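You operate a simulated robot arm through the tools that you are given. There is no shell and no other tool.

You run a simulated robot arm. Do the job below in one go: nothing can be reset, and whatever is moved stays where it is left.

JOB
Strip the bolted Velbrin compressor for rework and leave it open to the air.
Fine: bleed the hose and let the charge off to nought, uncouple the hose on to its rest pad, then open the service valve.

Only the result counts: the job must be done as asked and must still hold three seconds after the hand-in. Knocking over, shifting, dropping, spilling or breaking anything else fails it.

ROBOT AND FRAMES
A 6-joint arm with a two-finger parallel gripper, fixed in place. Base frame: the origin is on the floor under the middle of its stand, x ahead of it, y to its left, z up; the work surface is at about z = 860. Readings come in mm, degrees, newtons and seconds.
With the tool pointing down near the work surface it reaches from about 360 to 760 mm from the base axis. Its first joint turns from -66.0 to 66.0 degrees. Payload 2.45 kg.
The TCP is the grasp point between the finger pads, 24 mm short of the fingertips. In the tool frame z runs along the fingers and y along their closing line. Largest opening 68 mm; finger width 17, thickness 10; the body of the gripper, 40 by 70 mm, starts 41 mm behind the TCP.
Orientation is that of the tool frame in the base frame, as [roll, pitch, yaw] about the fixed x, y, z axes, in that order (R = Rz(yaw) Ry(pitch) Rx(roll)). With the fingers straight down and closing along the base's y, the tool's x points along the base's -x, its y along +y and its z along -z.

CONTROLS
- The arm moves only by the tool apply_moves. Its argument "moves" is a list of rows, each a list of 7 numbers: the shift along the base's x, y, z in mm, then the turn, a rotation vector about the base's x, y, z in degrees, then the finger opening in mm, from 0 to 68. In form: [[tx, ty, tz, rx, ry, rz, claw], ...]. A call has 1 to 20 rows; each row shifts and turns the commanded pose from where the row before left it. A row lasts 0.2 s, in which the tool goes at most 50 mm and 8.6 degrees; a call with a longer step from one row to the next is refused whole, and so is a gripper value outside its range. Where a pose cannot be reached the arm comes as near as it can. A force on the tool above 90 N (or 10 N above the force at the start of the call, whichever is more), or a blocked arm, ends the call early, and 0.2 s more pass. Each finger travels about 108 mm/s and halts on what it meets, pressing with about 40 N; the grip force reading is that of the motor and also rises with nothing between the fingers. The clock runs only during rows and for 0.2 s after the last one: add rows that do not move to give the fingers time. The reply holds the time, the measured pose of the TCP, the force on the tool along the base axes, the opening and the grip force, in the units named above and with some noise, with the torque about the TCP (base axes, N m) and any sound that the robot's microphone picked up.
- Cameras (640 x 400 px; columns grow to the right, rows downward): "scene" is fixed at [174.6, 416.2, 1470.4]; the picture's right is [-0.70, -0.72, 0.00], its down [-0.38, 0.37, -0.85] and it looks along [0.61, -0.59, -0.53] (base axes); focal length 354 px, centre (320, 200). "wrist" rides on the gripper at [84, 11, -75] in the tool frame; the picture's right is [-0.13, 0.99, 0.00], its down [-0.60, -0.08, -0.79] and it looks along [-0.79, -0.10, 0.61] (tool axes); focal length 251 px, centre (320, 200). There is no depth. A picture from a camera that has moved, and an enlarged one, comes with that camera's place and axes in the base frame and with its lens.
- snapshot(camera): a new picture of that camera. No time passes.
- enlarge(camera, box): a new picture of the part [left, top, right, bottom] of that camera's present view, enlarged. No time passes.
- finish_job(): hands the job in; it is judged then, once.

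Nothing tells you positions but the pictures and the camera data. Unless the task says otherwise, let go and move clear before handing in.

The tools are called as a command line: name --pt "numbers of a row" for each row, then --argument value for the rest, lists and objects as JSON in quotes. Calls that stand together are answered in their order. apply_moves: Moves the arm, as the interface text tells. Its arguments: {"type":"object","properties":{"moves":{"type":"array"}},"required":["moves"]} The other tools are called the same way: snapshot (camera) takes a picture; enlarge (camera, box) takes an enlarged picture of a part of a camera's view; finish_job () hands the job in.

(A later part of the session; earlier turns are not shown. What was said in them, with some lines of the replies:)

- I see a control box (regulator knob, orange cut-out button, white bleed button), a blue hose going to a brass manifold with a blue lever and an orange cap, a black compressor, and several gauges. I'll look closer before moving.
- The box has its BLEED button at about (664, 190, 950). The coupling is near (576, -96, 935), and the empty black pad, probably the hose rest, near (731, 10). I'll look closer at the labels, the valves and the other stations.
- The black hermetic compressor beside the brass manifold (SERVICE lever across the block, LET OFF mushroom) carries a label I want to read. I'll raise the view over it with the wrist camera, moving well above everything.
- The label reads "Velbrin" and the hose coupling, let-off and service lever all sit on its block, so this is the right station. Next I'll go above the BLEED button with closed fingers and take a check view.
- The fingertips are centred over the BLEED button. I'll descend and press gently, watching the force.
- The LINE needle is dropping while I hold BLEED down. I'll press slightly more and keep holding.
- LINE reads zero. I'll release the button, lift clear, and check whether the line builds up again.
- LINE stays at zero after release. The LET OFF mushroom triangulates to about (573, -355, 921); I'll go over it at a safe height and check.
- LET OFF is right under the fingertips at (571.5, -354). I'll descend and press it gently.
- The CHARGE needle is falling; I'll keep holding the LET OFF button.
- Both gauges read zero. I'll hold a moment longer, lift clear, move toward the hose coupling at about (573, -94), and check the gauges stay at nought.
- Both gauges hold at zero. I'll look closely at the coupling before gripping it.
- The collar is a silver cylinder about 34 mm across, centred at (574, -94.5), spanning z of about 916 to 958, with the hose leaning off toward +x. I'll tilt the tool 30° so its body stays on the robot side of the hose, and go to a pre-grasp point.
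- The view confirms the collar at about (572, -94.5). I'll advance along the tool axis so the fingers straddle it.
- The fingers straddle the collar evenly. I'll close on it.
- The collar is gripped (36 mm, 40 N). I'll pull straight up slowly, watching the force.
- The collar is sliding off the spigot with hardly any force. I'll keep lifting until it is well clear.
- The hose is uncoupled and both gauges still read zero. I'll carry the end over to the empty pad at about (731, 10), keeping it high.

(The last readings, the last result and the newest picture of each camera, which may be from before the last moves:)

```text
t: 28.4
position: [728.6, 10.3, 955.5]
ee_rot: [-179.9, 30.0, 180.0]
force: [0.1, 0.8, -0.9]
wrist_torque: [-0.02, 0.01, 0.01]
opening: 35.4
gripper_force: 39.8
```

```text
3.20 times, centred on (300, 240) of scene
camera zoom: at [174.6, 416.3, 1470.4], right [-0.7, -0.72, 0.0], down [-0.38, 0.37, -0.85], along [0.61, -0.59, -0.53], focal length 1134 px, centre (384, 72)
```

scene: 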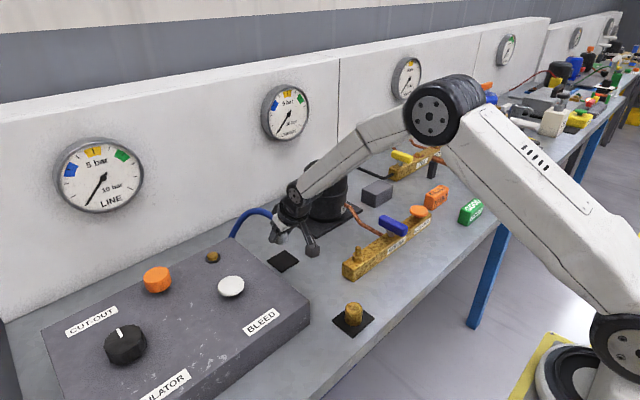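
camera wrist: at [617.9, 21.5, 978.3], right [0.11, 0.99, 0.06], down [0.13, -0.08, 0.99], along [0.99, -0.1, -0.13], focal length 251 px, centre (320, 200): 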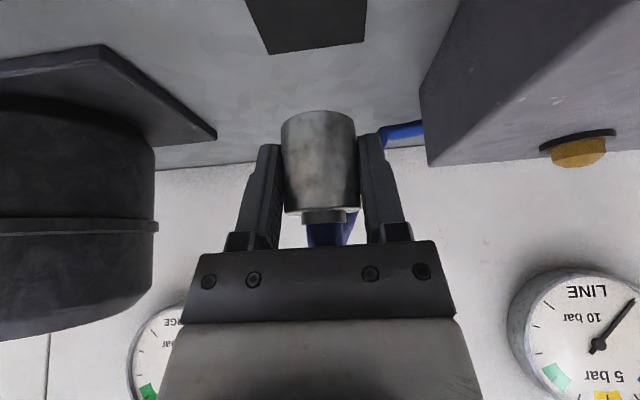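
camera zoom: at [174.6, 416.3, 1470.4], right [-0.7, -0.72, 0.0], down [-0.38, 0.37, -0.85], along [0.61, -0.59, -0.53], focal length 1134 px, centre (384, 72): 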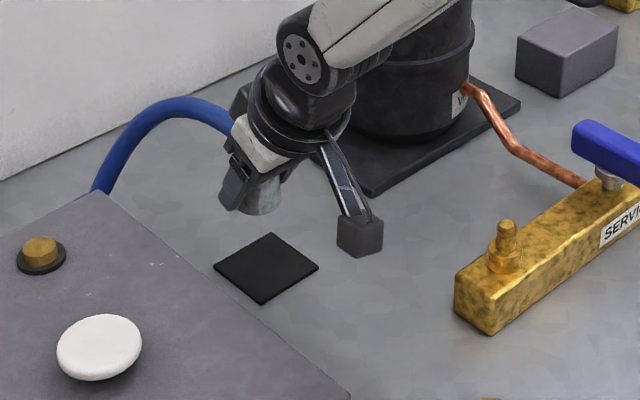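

The end is over the pad. I'll check the collar's lower rim before lowering.

enlarge --camera "wrist" --box '[240, 0, 400, 250]'

enlarge --camera "scene" --box '[255, 190, 335, 280]'

```text
1.60 times, centred on (320, 125) of wrist
camera zoom: at [617.9, 21.5, 978.3], right [0.11, 0.99, 0.06], down [0.13, -0.08, 0.99], along [0.99, -0.1, -0.13], focal length 402 px, centre (320, 320)
```

zoom: 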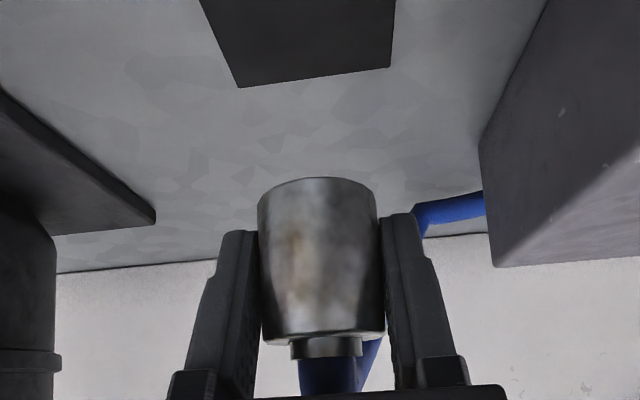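

```text
4.44 times, centred on (295, 235) of scene
camera zoom: at [174.6, 416.3, 1470.4], right [-0.7, -0.72, 0.0], down [-0.38, 0.37, -0.85], along [0.61, -0.59, -0.53], focal length 1575 px, centre (431, 44)
```

zoom: 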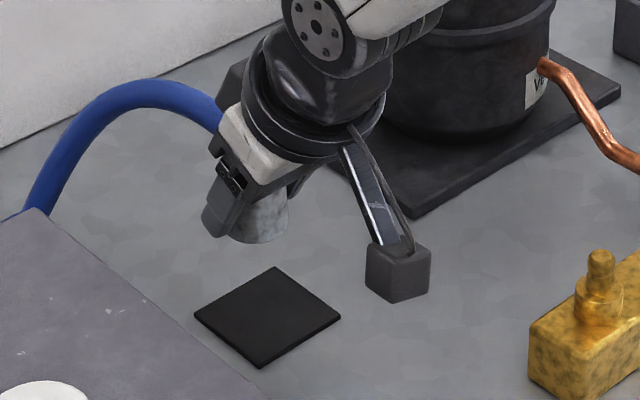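

The collar's lower rim is about 27 mm below the TCP, so it should touch the pad at TCP z ≈ 890. I'll lower it close first.

apply_moves --pt "-0.5 0.3 -25 0 0 0 20" --pt "0 0 -20 0 0 0 20" --pt "0 0 -11 0 0 0 20" --pt "0 0 0 0 0 0 20"

enlarge --camera "wrist" --box '[200, 0, 440, 250]'

enlarge --camera "scene" --box '[235, 200, 335, 290]'

```text
t: 29.4
position: [727.4, 9.8, 898.2]
ee_rot: [-179.9, 30.0, 180.0]
force: [-0.1, 0.4, -1.2]
wrist_torque: [0.0, 0.03, 0.03]
opening: 35.4
gripper_force: 39.7
```

```text
1.60 times, centred on (320, 125) of wrist
camera zoom: at [618.0, 20.4, 921.5], right [0.11, 0.99, 0.06], down [0.13, -0.08, 0.99], along [0.99, -0.1, -0.13], focal length 402 px, centre (320, 320)
```

zoom: 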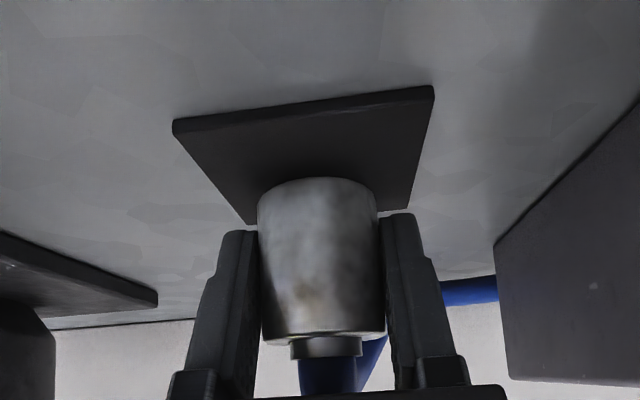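

```text
4.44 times, centred on (285, 245) of scene
camera zoom: at [174.6, 416.2, 1470.4], right [-0.7, -0.72, 0.0], down [-0.38, 0.37, -0.85], along [0.61, -0.59, -0.53], focal length 1575 px, centre (476, 0)
```

zoom: 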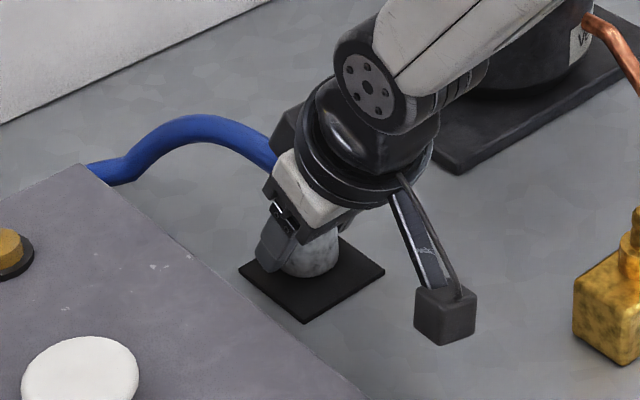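

It is well centred over the pad with a few millimetres to go. I'll lower in small steps until it touches.

apply_moves --pt "0.5 0.5 -2 0 0 0 20" --pt "0 0 -2 0 0 0 20" --pt "0 0 -1.5 0 0 0 20" --pt "0 0 0 0 0 0 20"

enlarge --camera "wrist" --box '[200, 0, 440, 250]'

```text
t: 30.4
position: [727.7, 10.8, 892.5]
ee_rot: [-180.0, 30.1, -180.0]
force: [0.6, 0.1, -1.2]
wrist_torque: [0.01, 0.03, -0.02]
opening: 35.3
gripper_force: 40.0
```

```text
1.60 times, centred on (320, 125) of wrist
camera zoom: at [618.3, 21.4, 916.5], right [0.11, 0.99, 0.06], down [0.13, -0.08, 0.99], along [0.99, -0.1, -0.13], focal length 402 px, centre (320, 320)
```

zoom: 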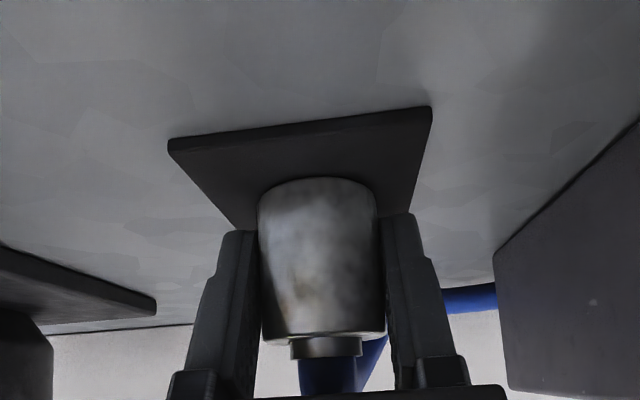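

apply_moves --pt "0 0 -1 0 0 0 20" --pt "0 0 -1 0 0 0 20" --pt "0 0 -1 0 0 0 20" --pt "0 0 0 0 0 0 20"

```text
t: 31.4
position: [729.1, 10.5, 891.8]
ee_rot: [-180.0, 30.4, 180.0]
force: [-6.6, -1.1, 24.6]
wrist_torque: [0.01, 0.41, 0.03]
opening: 35.2
gripper_force: 39.7
```

The collar has touched down (about 25 N). I'll ease off slightly, then look before releasing.

apply_moves --pt "0 0 1 0 0 0 20" --pt "0 0 0.6 0 0 0 20" --pt "0 0 0 0 0 0 20"

enlarge --camera "wrist" --box '[200, 0, 440, 250]'

enlarge --camera "scene" --box '[235, 200, 335, 290]'

```text
t: 32.2
position: [728.8, 9.9, 891.3]
ee_rot: [-180.0, 30.2, 180.0]
force: [6.4, 1.9, 15.5]
wrist_torque: [0.08, -0.01, -0.03]
opening: 35.2
gripper_force: 40.1
```

```text
1.60 times, centred on (320, 125) of wrist
camera zoom: at [618.4, 21.2, 915.7], right [0.11, 0.99, 0.06], down [0.12, -0.08, 0.99], along [0.99, -0.1, -0.13], focal length 402 px, centre (320, 320)
```

zoom: 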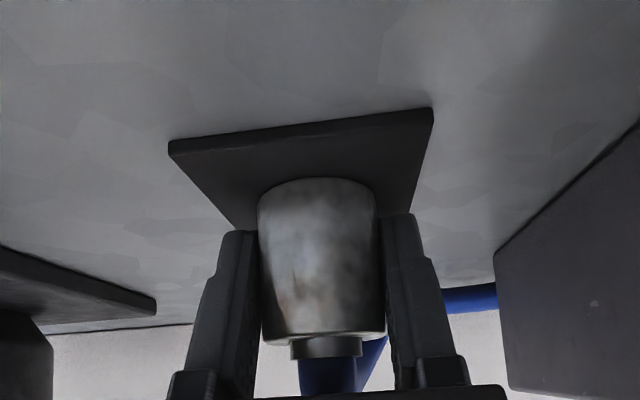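

```text
4.44 times, centred on (285, 245) of scene
camera zoom: at [174.4, 416.3, 1470.5], right [-0.7, -0.72, 0.0], down [-0.38, 0.37, -0.85], along [0.61, -0.59, -0.53], focal length 1575 px, centre (476, 0)
```

zoom: 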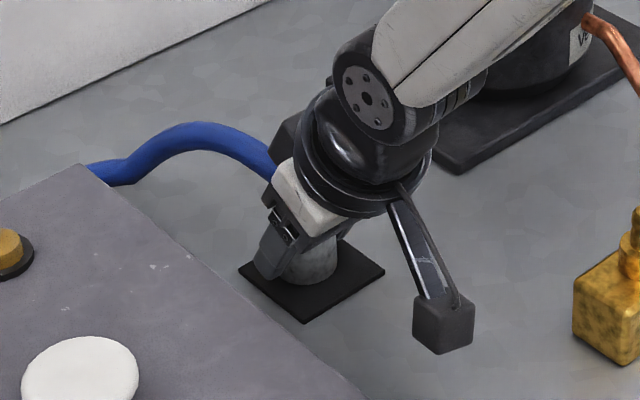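

The collar sits upright on the pad. I'll open the fingers in place, then back off along the tool axis.

apply_moves --pt "0 0 0 0 0 0 45" --pt "0 0 0 0 0 0 68" --pt "0 0 0 0 0 0 68"

enlarge --camera "wrist" --box '[200, 0, 440, 250]'

enlarge --camera "scene" --box '[235, 200, 335, 290]'

```text
t: 33.0
position: [727.2, 11.0, 890.7]
ee_rot: [-179.9, 29.8, 179.9]
force: [0.4, 0.8, -0.4]
wrist_torque: [0.03, -0.02, 0.01]
opening: 68.0
gripper_force: 0.1
```

```text
1.60 times, centred on (320, 125) of wrist
camera zoom: at [617.2, 21.1, 914.3], right [0.11, 0.99, 0.06], down [0.13, -0.08, 0.99], along [0.99, -0.1, -0.14], focal length 402 px, centre (320, 320)
```

zoom: 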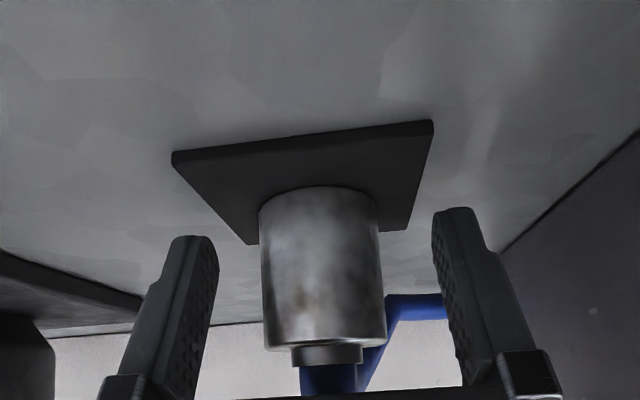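

```text
4.44 times, centred on (285, 245) of scene
camera zoom: at [174.6, 416.3, 1470.4], right [-0.7, -0.72, 0.0], down [-0.38, 0.37, -0.85], along [0.61, -0.59, -0.53], focal length 1575 px, centre (476, 0)
```

zoom: 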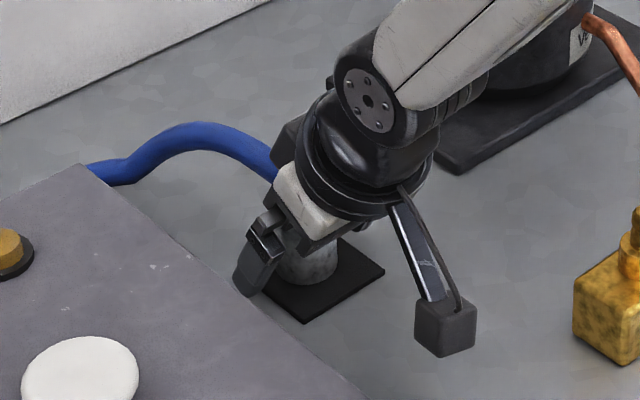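

The collar is free and standing steady on the pad. I'll back off along the tool axis.

apply_moves --pt "-7 0 12 0 0 0 68" --pt "-12 0 20.8 0 0 0 68" --pt "-15 0 26 0 0 0 68" --pt "-20 0 34 0 0 0 68" --pt "-20 0 34 0 0 0 68" --pt "0 0 0 0 0 0 68"

snapshot --camera "wrist"

snapshot --camera "scene"

enlarge --camera "scene" --box '[200, 180, 400, 300]'

```text
t: 34.4
position: [653.2, 11.9, 1017.2]
ee_rot: [-179.9, 30.0, -180.0]
force: [-0.9, -0.3, -0.3]
wrist_torque: [0.02, -0.01, 0.01]
opening: 68.0
gripper_force: 0.0
```

```text
taken
camera wrist: at [543.4, 21.5, 1041.4], right [0.11, 0.99, 0.06], down [0.13, -0.08, 0.99], along [0.99, -0.1, -0.13], focal length 251 px, centre (320, 200)
```

wrist: 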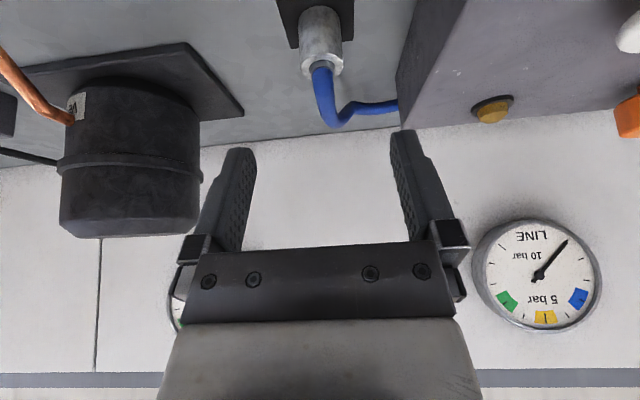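

```text
taken
```

scene: 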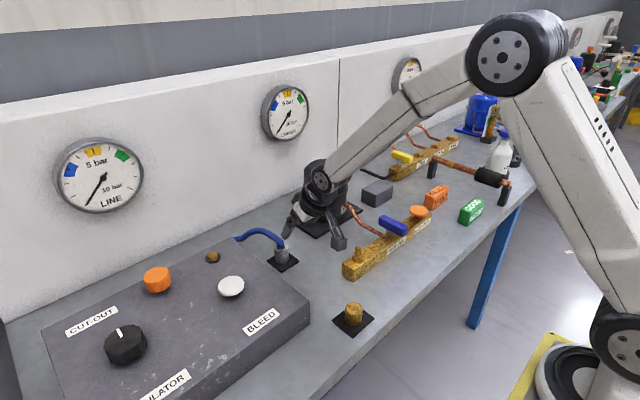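

```text
3.20 times, centred on (300, 240) of scene
camera zoom: at [174.6, 416.2, 1470.4], right [-0.7, -0.72, 0.0], down [-0.38, 0.37, -0.85], along [0.61, -0.59, -0.53], focal length 1134 px, centre (384, 72)
```

zoom: 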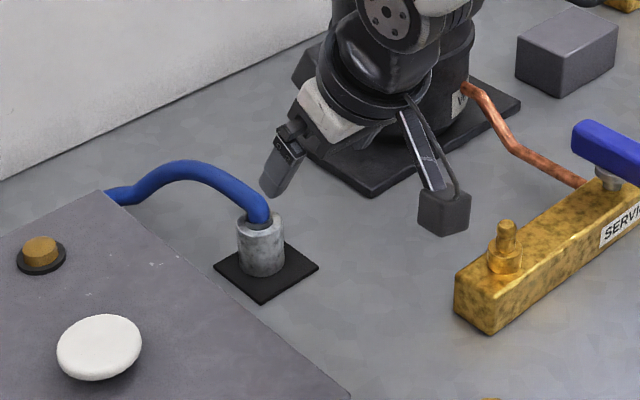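

The hose stands on its rest pad and both gauges still read zero. Next is the SERVICE lever, near (573, -231, 933) and lying across the block. I'll straighten the tool and go above it to look.

apply_moves --pt "0 0 25 0 0 0 68" --pt "0 0 25 0 0 0 68" --pt "-18.8 -40.5 0 0 7.5 0 68" --pt "-18.8 -40.5 0 0 7.5 0 68" --pt "-18.8 -40.5 0 0 7.5 0 68" --pt "-18.8 -40.5 0 0 7.5 0 68" --pt "-18.8 -40.5 0 0 0 0 68" --pt "-18.8 -40.5 0 0 0 0 68" --pt "0 0 -10 0 0 0 68" --pt "0 0 0 0 0 0 68"

snapshot --camera "wrist"

enlarge --camera "wrist" --box '[240, 20, 400, 160]'

enlarge --camera "scene" --box '[330, 180, 450, 290]'

```text
t: 36.6
position: [540.9, -233.9, 1060.0]
ee_rot: [180.0, 0.0, 179.9]
force: [0.3, 0.0, -0.2]
wrist_torque: [0.02, 0.0, 0.02]
opening: 68.0
gripper_force: 0.0
```

```text
taken
camera wrist: at [456.6, -222.5, 1135.4], right [0.13, 0.99, 0.0], down [0.6, -0.08, 0.79], along [0.79, -0.1, -0.61], focal length 251 px, centre (320, 200)
```

wrist: 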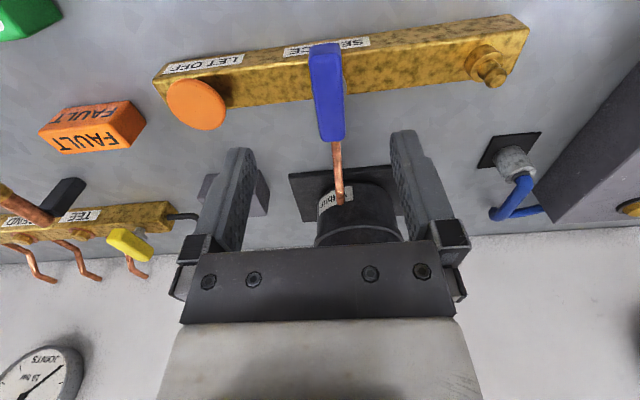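

```text
2.86 times, centred on (320, 90) of wrist
camera zoom: at [456.6, -222.5, 1135.4], right [0.13, 0.99, 0.0], down [0.6, -0.08, 0.79], along [0.79, -0.1, -0.61], focal length 718 px, centre (320, 514)
```

zoom: 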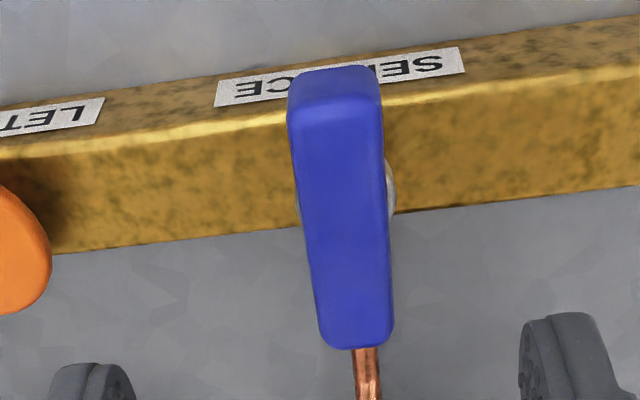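

```text
3.64 times, centred on (390, 235) of scene
camera zoom: at [174.6, 416.2, 1470.4], right [-0.7, -0.72, 0.0], down [-0.38, 0.37, -0.85], along [0.61, -0.59, -0.53], focal length 1289 px, centre (66, 73)
```

zoom: 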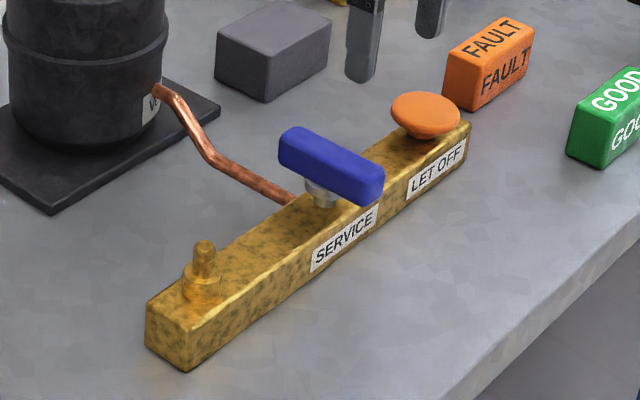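

The lever is a bar about 72 × 23 mm, lying along x with its top at z≈943 and its pivot near (572, -231). I'll lower open fingers on either side of it.

apply_moves --pt "16 1.5 -25 0 0 0 68" --pt "15 1.5 -25 0 0 0 68" --pt "0 0 -25 0 0 0 68" --pt "0 0 -20 0 0 0 50" --pt "0 0 0 0 0 0 50"

snapshot --camera "wrist"

enlarge --camera "scene" --box '[330, 160, 470, 290]'

```text
t: 37.8
position: [571.9, -230.9, 963.0]
ee_rot: [-179.9, -0.1, 179.9]
force: [-0.8, 0.1, 0.0]
wrist_torque: [-0.02, -0.03, 0.01]
opening: 50.0
gripper_force: 0.0
```

```text
taken
camera wrist: at [487.4, -219.3, 1039.2], right [0.13, 0.99, 0.0], down [0.6, -0.08, 0.79], along [0.79, -0.1, -0.61], focal length 251 px, centre (320, 200)
```

wrist: 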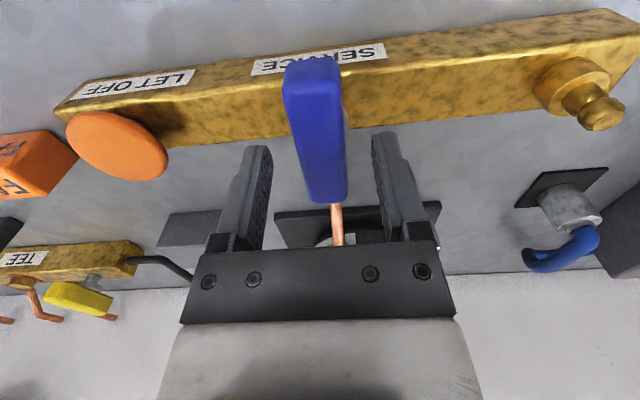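

```text
3.08 times, centred on (400, 225) of scene
camera zoom: at [174.6, 416.2, 1470.4], right [-0.7, -0.72, 0.0], down [-0.38, 0.37, -0.85], along [0.61, -0.59, -0.53], focal length 1090 px, centre (74, 123)
```

zoom: 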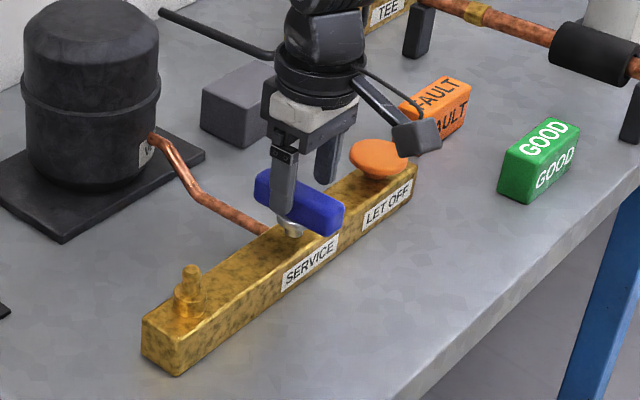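

The fingers straddle the lever. I'll descend and close on it.

apply_moves --pt "0 0 -14 0 0 0 50" --pt "0 0 -12 0 0 0 50" --pt "0 0 0 0 0 0 10" --pt "0 0 0 0 0 0 10" --pt "0 0 0 0 0 0 10"

snapshot --camera "wrist"

enlarge --camera "scene" --box '[330, 160, 470, 290]'

```text
t: 39.0
position: [570.8, -230.0, 937.7]
ee_rot: [-179.9, -0.1, 179.9]
force: [-1.5, -3.2, 0.6]
wrist_torque: [0.05, 0.15, -0.02]
opening: 31.7
gripper_force: 45.0
```

```text
taken
camera wrist: at [488.0, -219.0, 1013.2], right [0.13, 0.99, 0.0], down [0.6, -0.08, 0.79], along [0.79, -0.1, -0.61], focal length 251 px, centre (320, 200)
```

wrist: 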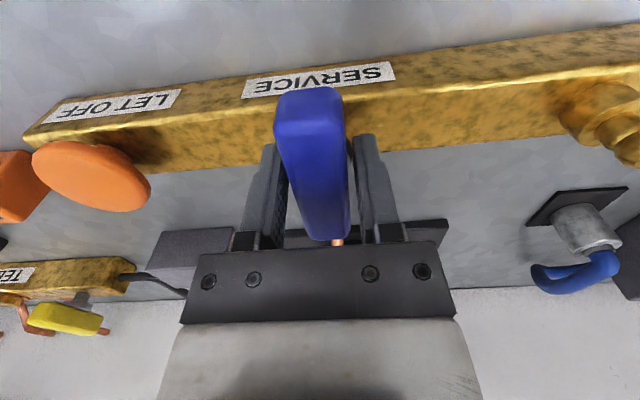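

```text
3.08 times, centred on (400, 225) of scene
camera zoom: at [174.6, 416.1, 1470.5], right [-0.7, -0.72, 0.0], down [-0.38, 0.37, -0.85], along [0.61, -0.59, -0.53], focal length 1090 px, centre (74, 123)
```

zoom: 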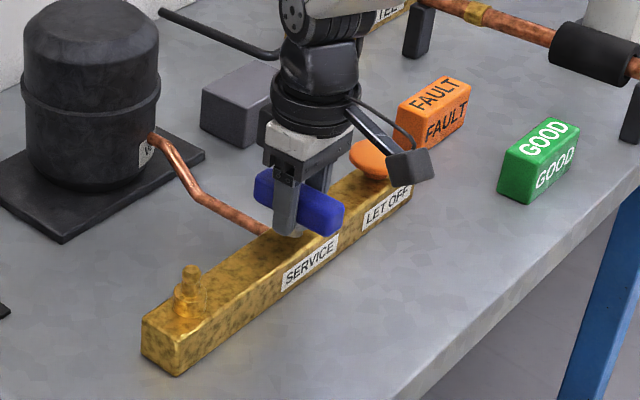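

The opening of 31.7 mm is wider than the lever, so the tips are on the round stem. I'll open, rise about 12 mm, and grip only the bar.

apply_moves --pt "0 0 0 0 0 0 45" --pt "0 0 0 0 0 0 45" --pt "0 0 12 0 0 0 45" --pt "0 0 0 0 0 0 10" --pt "0 0 0 0 0 0 10" --pt "0 0 0 0 0 0 10"

snapshot --camera "wrist"

enlarge --camera "scene" --box '[330, 160, 470, 290]'

```text
t: 40.4
position: [573.3, -230.0, 949.1]
ee_rot: [-179.9, 0.1, -179.9]
force: [1.6, 0.2, -2.4]
wrist_torque: [-0.05, -0.71, -0.02]
opening: 24.8
gripper_force: 40.8
```

```text
taken
camera wrist: at [488.1, -219.0, 1025.2], right [0.13, 0.99, 0.0], down [0.6, -0.08, 0.79], along [0.79, -0.1, -0.61], focal length 251 px, centre (320, 200)
```

wrist: 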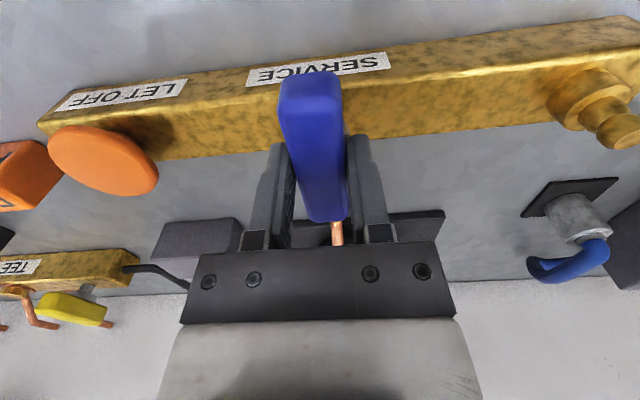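

```text
3.08 times, centred on (400, 225) of scene
camera zoom: at [174.7, 416.2, 1470.4], right [-0.7, -0.72, 0.0], down [-0.38, 0.37, -0.85], along [0.61, -0.59, -0.53], focal length 1090 px, centre (74, 123)
```

zoom: 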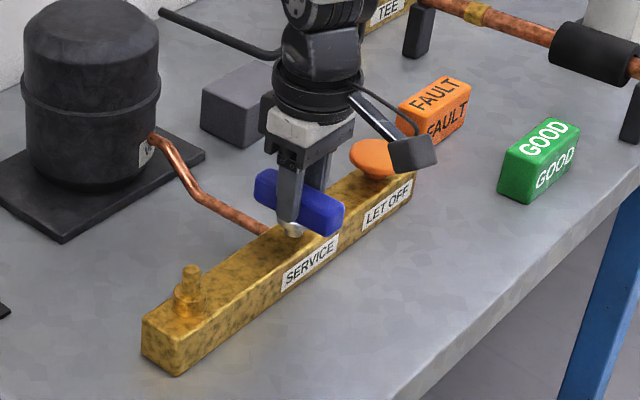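

Now the fingers hold the bar itself (24.8 mm). I'll try a small turn one way and read the torque.

apply_moves --pt "0 0 0 0 0 3 10" --pt "0 0 0 0 0 3 10" --pt "0 0 0 0 0 0 10"

enlarge --camera "wrist" --box '[240, 20, 440, 260]'

enlarge --camera "scene" --box '[360, 190, 430, 260]'

```text
t: 41.2
position: [572.1, -230.9, 950.2]
ee_rot: [-179.8, 0.0, -174.0]
force: [-0.8, -3.4, -4.2]
wrist_torque: [0.3, -1.11, -0.01]
opening: 24.6
gripper_force: 40.8
```

```text
1.67 times, centred on (340, 140) of wrist
camera zoom: at [487.4, -228.2, 1025.2], right [0.02, 1.0, 0.0], down [0.61, -0.01, 0.79], along [0.79, -0.02, -0.61], focal length 419 px, centre (287, 300)
```

zoom: 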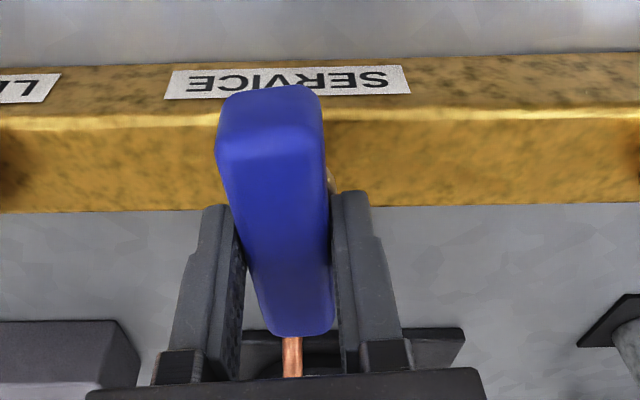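

```text
5.71 times, centred on (395, 225) of scene
camera zoom: at [174.6, 416.1, 1470.5], right [-0.7, -0.72, 0.0], down [-0.38, 0.37, -0.85], along [0.61, -0.59, -0.53], focal length 2025 px, centre (-109, 57)
```

zoom: 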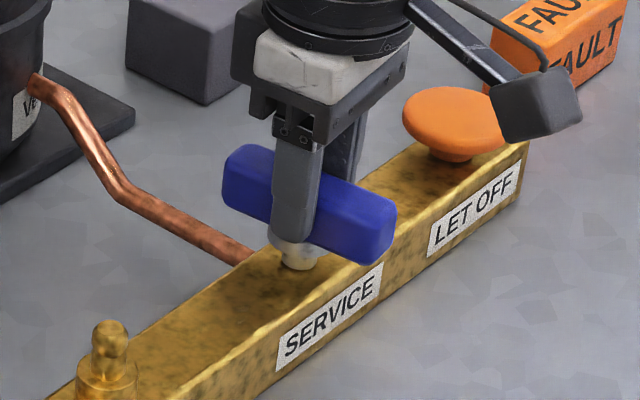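

No resistance about z, so the lever seems to follow. I'll continue turning the same way in steps, watching force and torque.

apply_moves --pt "0 0 0 0 0 6 10" --pt "0 0 0 0 0 6 10" --pt "0 0 0 0 0 6 10" --pt "0 0 0 0 0 6 10" --pt "0 0 0 0 0 0 10"

enlarge --camera "wrist" --box '[160, 0, 480, 260]'

enlarge --camera "scene" --box '[350, 180, 440, 270]'

```text
t: 42.4
position: [571.7, -231.8, 951.0]
ee_rot: [-179.9, 0.0, -149.8]
force: [7.6, -22.8, -9.6]
wrist_torque: [-0.31, 0.42, -0.06]
opening: 24.9
gripper_force: 40.4
```

```text
1.54 times, centred on (320, 130) of wrist
camera zoom: at [494.2, -263.9, 1025.2], right [-0.39, 0.92, 0.0], down [0.56, 0.24, 0.79], along [0.73, 0.3, -0.61], focal length 387 px, centre (320, 308)
```

zoom: 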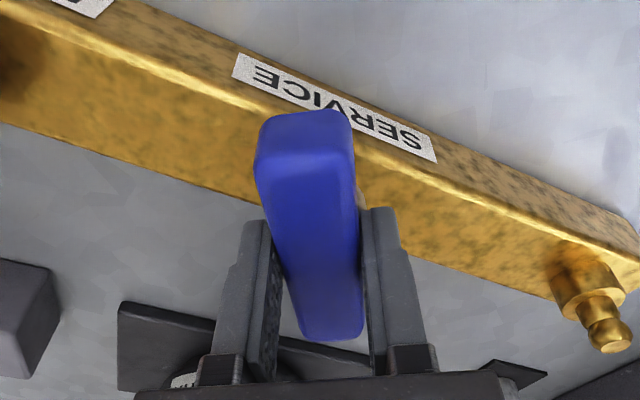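

```text
4.44 times, centred on (395, 225) of scene
camera zoom: at [175.0, 415.5, 1470.6], right [-0.7, -0.72, 0.0], down [-0.38, 0.37, -0.85], along [0.61, -0.59, -0.53], focal length 1575 px, centre (-13, 89)
```

zoom: 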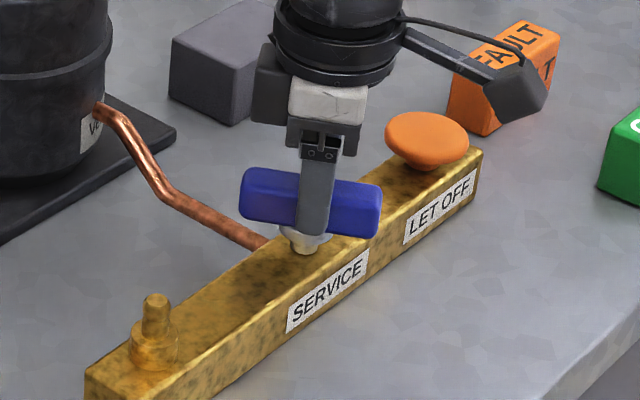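

The lever follows, now at about 30°. A sideways force along the closing line suggests the pivot is slightly further in +x than the TCP; I'll nudge that way and read the force.

apply_moves --pt "1 -0.5 0 0 0 0 10" --pt "1 -0.3 0 0 0 0 10" --pt "0 0 0 0 0 0 10"

```text
t: 43.2
position: [571.9, -230.9, 949.7]
ee_rot: [179.9, -0.1, -149.9]
force: [-13.8, -20.3, 1.3]
wrist_torque: [-0.01, -0.44, -0.03]
opening: 25.0
gripper_force: 40.5
```

Forces are modest and mostly friction. I'll correct slightly and continue turning.

apply_moves --pt "-0.2 -0.9 0 0 0 6 10" --pt "-0.2 -0.9 0 0 0 6 10" --pt "0 0 0 0 0 6 10" --pt "0 0 0 0 0 6 10" --pt "0 0 0 0 0 0 10"

enlarge --camera "scene" --box '[350, 180, 440, 270]'

snapshot --camera "wrist"

```text
t: 44.4
position: [573.1, -233.0, 949.6]
ee_rot: [-180.0, 0.0, -125.9]
force: [-12.2, -10.0, 4.3]
wrist_torque: [-0.68, 0.8, 0.0]
opening: 24.7
gripper_force: 40.6
```

```text
4.44 times, centred on (395, 225) of scene
camera zoom: at [174.2, 416.0, 1470.6], right [-0.7, -0.72, 0.0], down [-0.38, 0.37, -0.85], along [0.61, -0.59, -0.53], focal length 1575 px, centre (-13, 89)
```

zoom: 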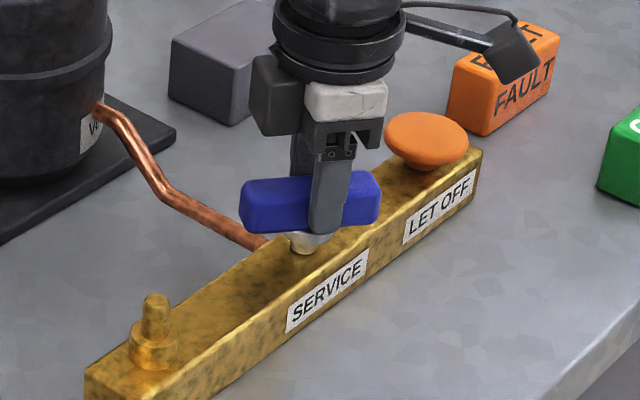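

```text
taken
camera wrist: at [515.2, -293.9, 1025.3], right [-0.73, 0.69, 0.0], down [0.42, 0.44, 0.79], along [0.54, 0.58, -0.61], focal length 251 px, centre (320, 200)
```

wrist: 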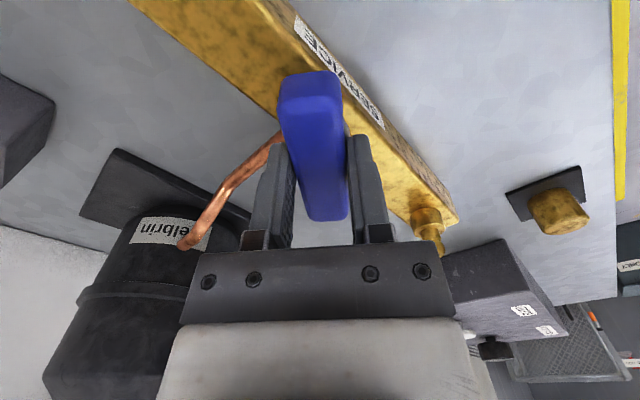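

The lever is at about 54° and still following. I'll carry on turning toward the block's line.

apply_moves --pt "0.3 0 0 0 0 6 10" --pt "0.3 0 0 0 0 6 10" --pt "0 0 0 0 0 6 10" --pt "0 0 0 0 0 6 10" --pt "0 0 0 0 0 6 10" --pt "0 0 0 0 0 0 10"

enlarge --camera "scene" --box '[350, 180, 440, 270]'

snapshot --camera "wrist"

```text
t: 45.8
position: [574.3, -232.0, 948.8]
ee_rot: [-179.9, -0.1, -95.8]
force: [-12.0, -5.1, -0.3]
wrist_torque: [-0.73, -0.16, 0.08]
opening: 25.0
gripper_force: 40.3
```

```text
4.44 times, centred on (395, 225) of scene
camera zoom: at [174.3, 416.1, 1470.5], right [-0.7, -0.72, 0.0], down [-0.38, 0.37, -0.85], along [0.61, -0.59, -0.53], focal length 1575 px, centre (-13, 89)
```

zoom: 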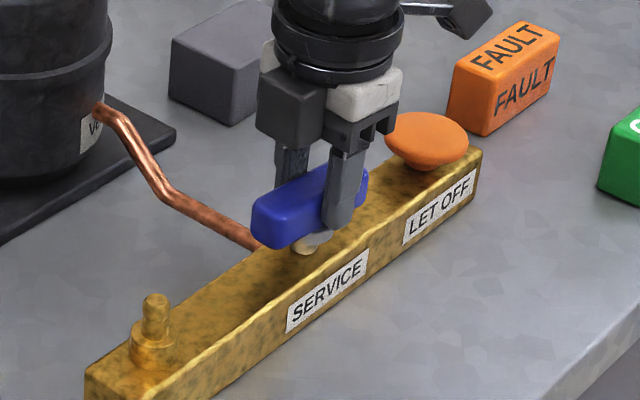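

```text
taken
camera wrist: at [555.2, -315.3, 1025.2], right [-0.97, 0.23, 0.0], down [0.14, 0.59, 0.79], along [0.18, 0.77, -0.61], focal length 251 px, centre (320, 200)
```

wrist: 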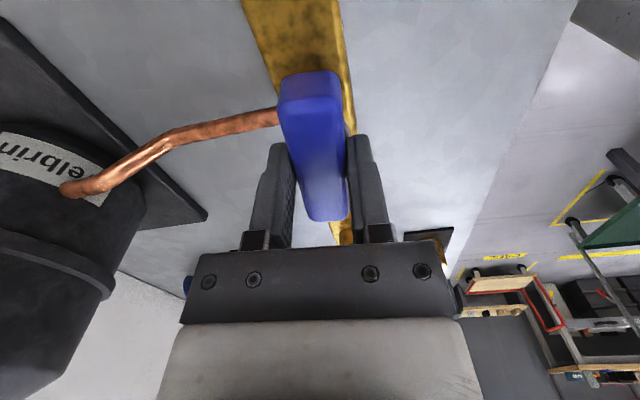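

The lever is at about 84°. A last few degrees bring it in line with the block; I'll watch for the end stop.

apply_moves --pt "0 0 0 0 0 3 10" --pt "0 0 0 0 0 3 10" --pt "0 0 0 0 0 0 10"

snapshot --camera "wrist"

enlarge --camera "scene" --box '[350, 180, 440, 270]'

```text
t: 46.6
position: [576.3, -233.3, 950.1]
ee_rot: [-179.9, 0.0, -89.9]
force: [-5.4, -9.1, -2.3]
wrist_torque: [0.59, 0.05, -0.02]
opening: 25.0
gripper_force: 40.7
```

```text
taken
camera wrist: at [564.1, -316.9, 1025.2], right [-0.99, 0.13, 0.0], down [0.08, 0.6, 0.79], along [0.1, 0.79, -0.61], focal length 251 px, centre (320, 200)
```

wrist: 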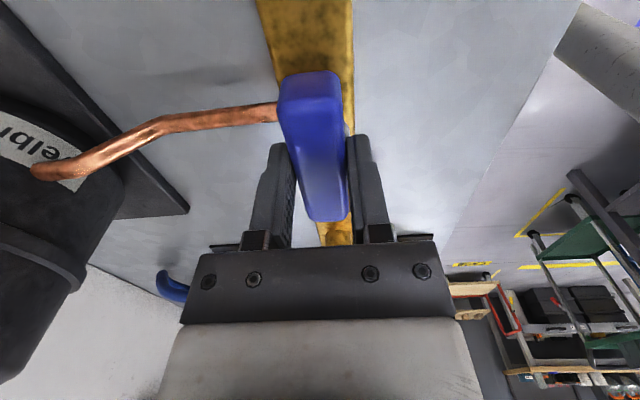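

```text
4.44 times, centred on (395, 225) of scene
camera zoom: at [174.5, 415.9, 1470.5], right [-0.7, -0.72, 0.0], down [-0.38, 0.37, -0.85], along [0.61, -0.59, -0.53], focal length 1575 px, centre (-13, 89)
```

zoom: 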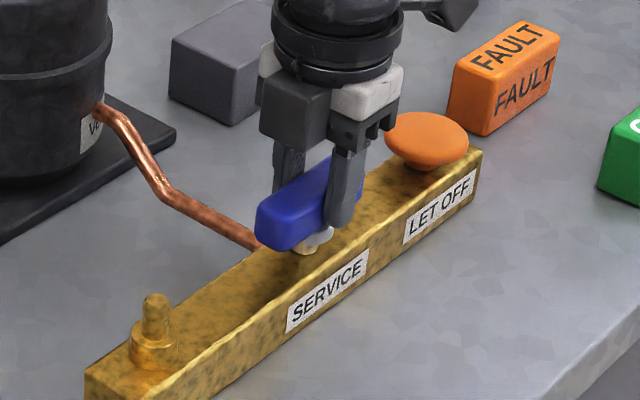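

The lever looks in line with the block. I'll open the fingers and lift straight up, then check.

apply_moves --pt "0 0 0 0 0 0 45" --pt "0 0 0 0 0 0 45" --pt "0 0 15 0 0 0 45" --pt "0 0 35 0 0 0 45" --pt "0 0 45 0 0 0 45" --pt "0 0 0 0 0 0 45"

snapshot --camera "wrist"

enlarge --camera "scene" --box '[350, 180, 440, 270]'

snapshot --camera "scene"

```text
t: 48.0
position: [576.8, -230.5, 1044.4]
ee_rot: [180.0, 0.0, -90.0]
force: [0.3, 0.4, -0.2]
wrist_torque: [0.01, 0.02, -0.04]
opening: 45.2
gripper_force: 0.1
```

```text
taken
camera wrist: at [565.2, -314.5, 1121.4], right [-0.99, 0.13, 0.0], down [0.08, 0.6, 0.79], along [0.1, 0.79, -0.61], focal length 251 px, centre (320, 200)
```

wrist: 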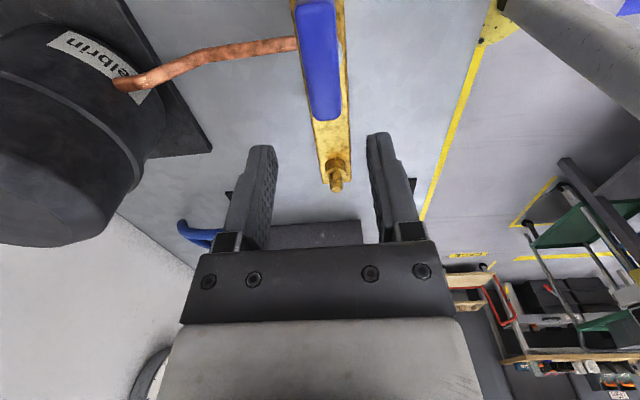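

```text
4.44 times, centred on (395, 225) of scene
camera zoom: at [174.6, 416.3, 1470.4], right [-0.7, -0.72, 0.0], down [-0.38, 0.37, -0.85], along [0.61, -0.59, -0.53], focal length 1575 px, centre (-13, 89)
```

zoom: 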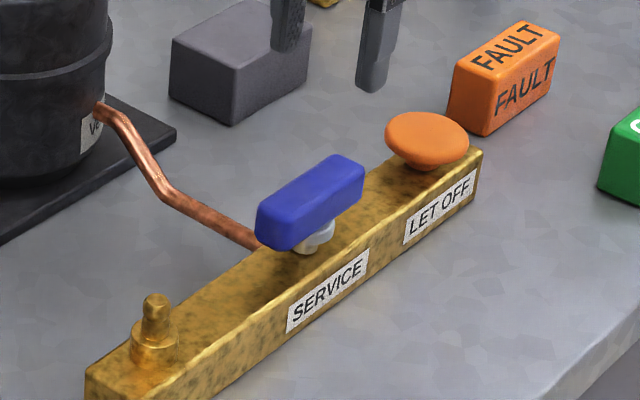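

```text
taken
```

scene: 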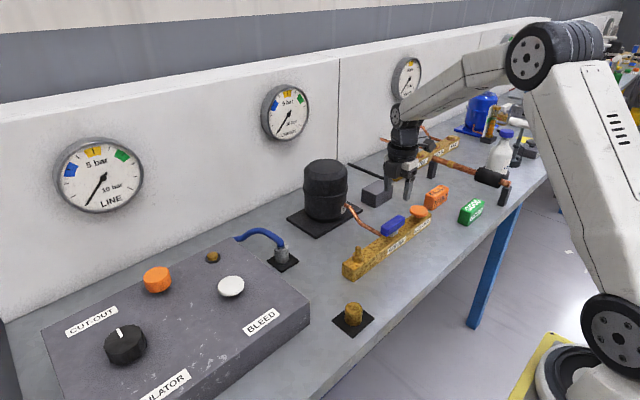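

enlarge --camera "wrist" --box '[250, 0, 410, 200]'

enlarge --camera "scene" --box '[40, 70, 330, 220]'

enlarge --camera "scene" --box '[200, 180, 400, 300]'

```text
2.00 times, centred on (330, 100) of wrist
camera zoom: at [565.2, -314.5, 1121.4], right [-0.99, 0.13, 0.0], down [0.08, 0.6, 0.79], along [0.1, 0.79, -0.61], focal length 503 px, centre (300, 400)
```

zoom: 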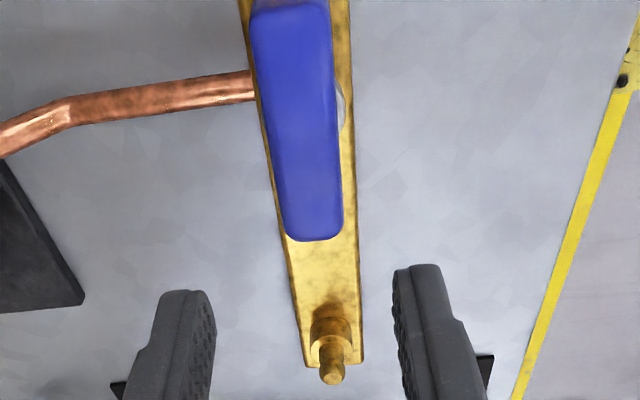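

```text
2.21 times, centred on (185, 145) of scene
camera zoom: at [174.6, 416.3, 1470.4], right [-0.7, -0.72, 0.0], down [-0.38, 0.37, -0.85], along [0.61, -0.59, -0.53], focal length 782 px, centre (618, 321)
```

zoom: 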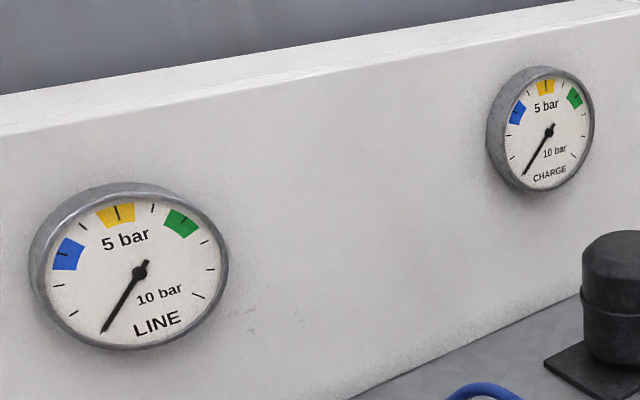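

```text
3.20 times, centred on (300, 240) of scene
camera zoom: at [174.6, 416.3, 1470.4], right [-0.7, -0.72, 0.0], down [-0.38, 0.37, -0.85], along [0.61, -0.59, -0.53], focal length 1134 px, centre (384, 72)
```

zoom: 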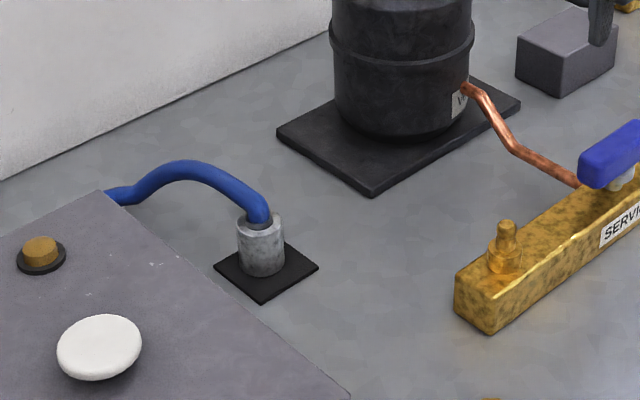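

The lever lies along the block within about a degree, the hose stands on its pad, and both gauges read zero. I'll retreat clear and give everything a last look.

apply_moves --pt "0 0 45 0 0 0 45" --pt "0 0 45 0 0 0 45" --pt "-20 20 35 0 0 0 45" --pt "-20 35 20 0 0 0 45" --pt "-20 40 0 0 0 0 45" --pt "0 0 0 0 0 0 45" --pt "0 0 0 0 0 0 45" --pt "0 0 0 0 0 0 45" --pt "0 0 0 0 0 0 45" --pt "0 0 0 0 0 0 45" --pt "0 0 0 0 0 0 45" --pt "0 0 0 0 0 0 45" --pt "0 0 0 0 0 0 45" --pt "0 0 0 0 0 0 45" --pt "0 0 0 0 0 0 45"

snapshot --camera "scene"

enlarge --camera "scene" --box '[40, 70, 330, 220]'

enlarge --camera "scene" --box '[220, 160, 480, 340]'

```text
t: 51.2
position: [516.2, -134.1, 1191.3]
ee_rot: [179.9, 0.0, -89.9]
force: [0.0, 0.1, 0.4]
wrist_torque: [0.0, 0.01, -0.01]
opening: 45.2
gripper_force: 0.0
```

```text
taken
```

scene: 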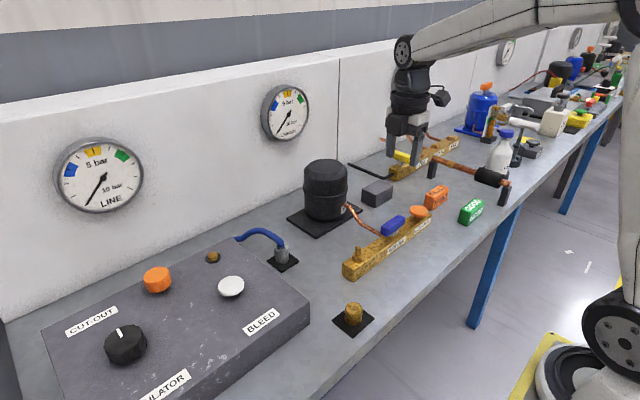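

```text
2.21 times, centred on (185, 145) of scene
camera zoom: at [174.6, 416.2, 1470.4], right [-0.7, -0.72, 0.0], down [-0.38, 0.37, -0.85], along [0.61, -0.59, -0.53], focal length 782 px, centre (618, 321)
```

zoom: 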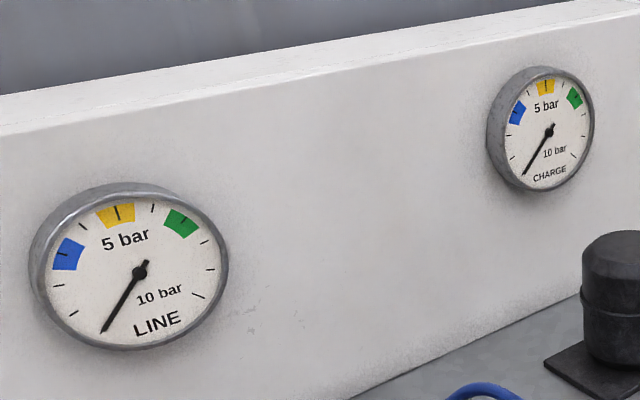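

```text
2.22 times, centred on (350, 250) of scene
camera zoom: at [174.6, 416.2, 1470.4], right [-0.7, -0.72, 0.0], down [-0.38, 0.37, -0.85], along [0.61, -0.59, -0.53], focal length 788 px, centre (253, 89)
```

zoom: 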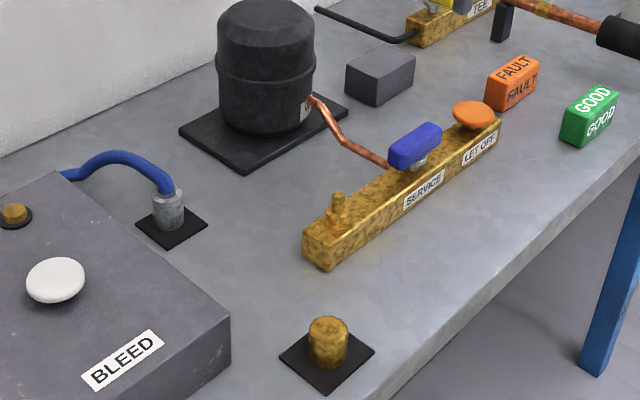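

Everything is where it should be: LINE and CHARGE stay at zero, the hose end stands on its rest pad, the SERVICE lever is open along the block, the port is uncapped and the arm is clear. I'm handing in.

finish_job

```text
The job is handed in.
```

The Velbrin compressor is stripped down as asked and open to the air, and I've handed the job in. No verdict came back with the hand-in.

- **Bleed and let-off:** I pressed BLEED until the LINE gauge read zero, then LET OFF until CHARGE read zero. Both were still at zero in the last picture before hand-in.
- **Hose:** the collar came off the spigot with almost no force. It stands upright near the centre of the empty pad beside the control box, which I took to be its rest pad.
- **Service valve:** I turned the blue lever about 90° from across the block to in line with it, within about a degree. I took in line to mean open, as there are no open or closed marks on it. I felt no end stop and didn't push past that point.
- **Left alone:** the port is uncapped and the brass cap is still on its own pad. I didn't touch the regulator or the cut-out, and nothing else looked shifted in the last pictures.

The label reads "Velbrin", but I saw no bolts on the casing. I took it as the right one because it was the only compressor within reach.
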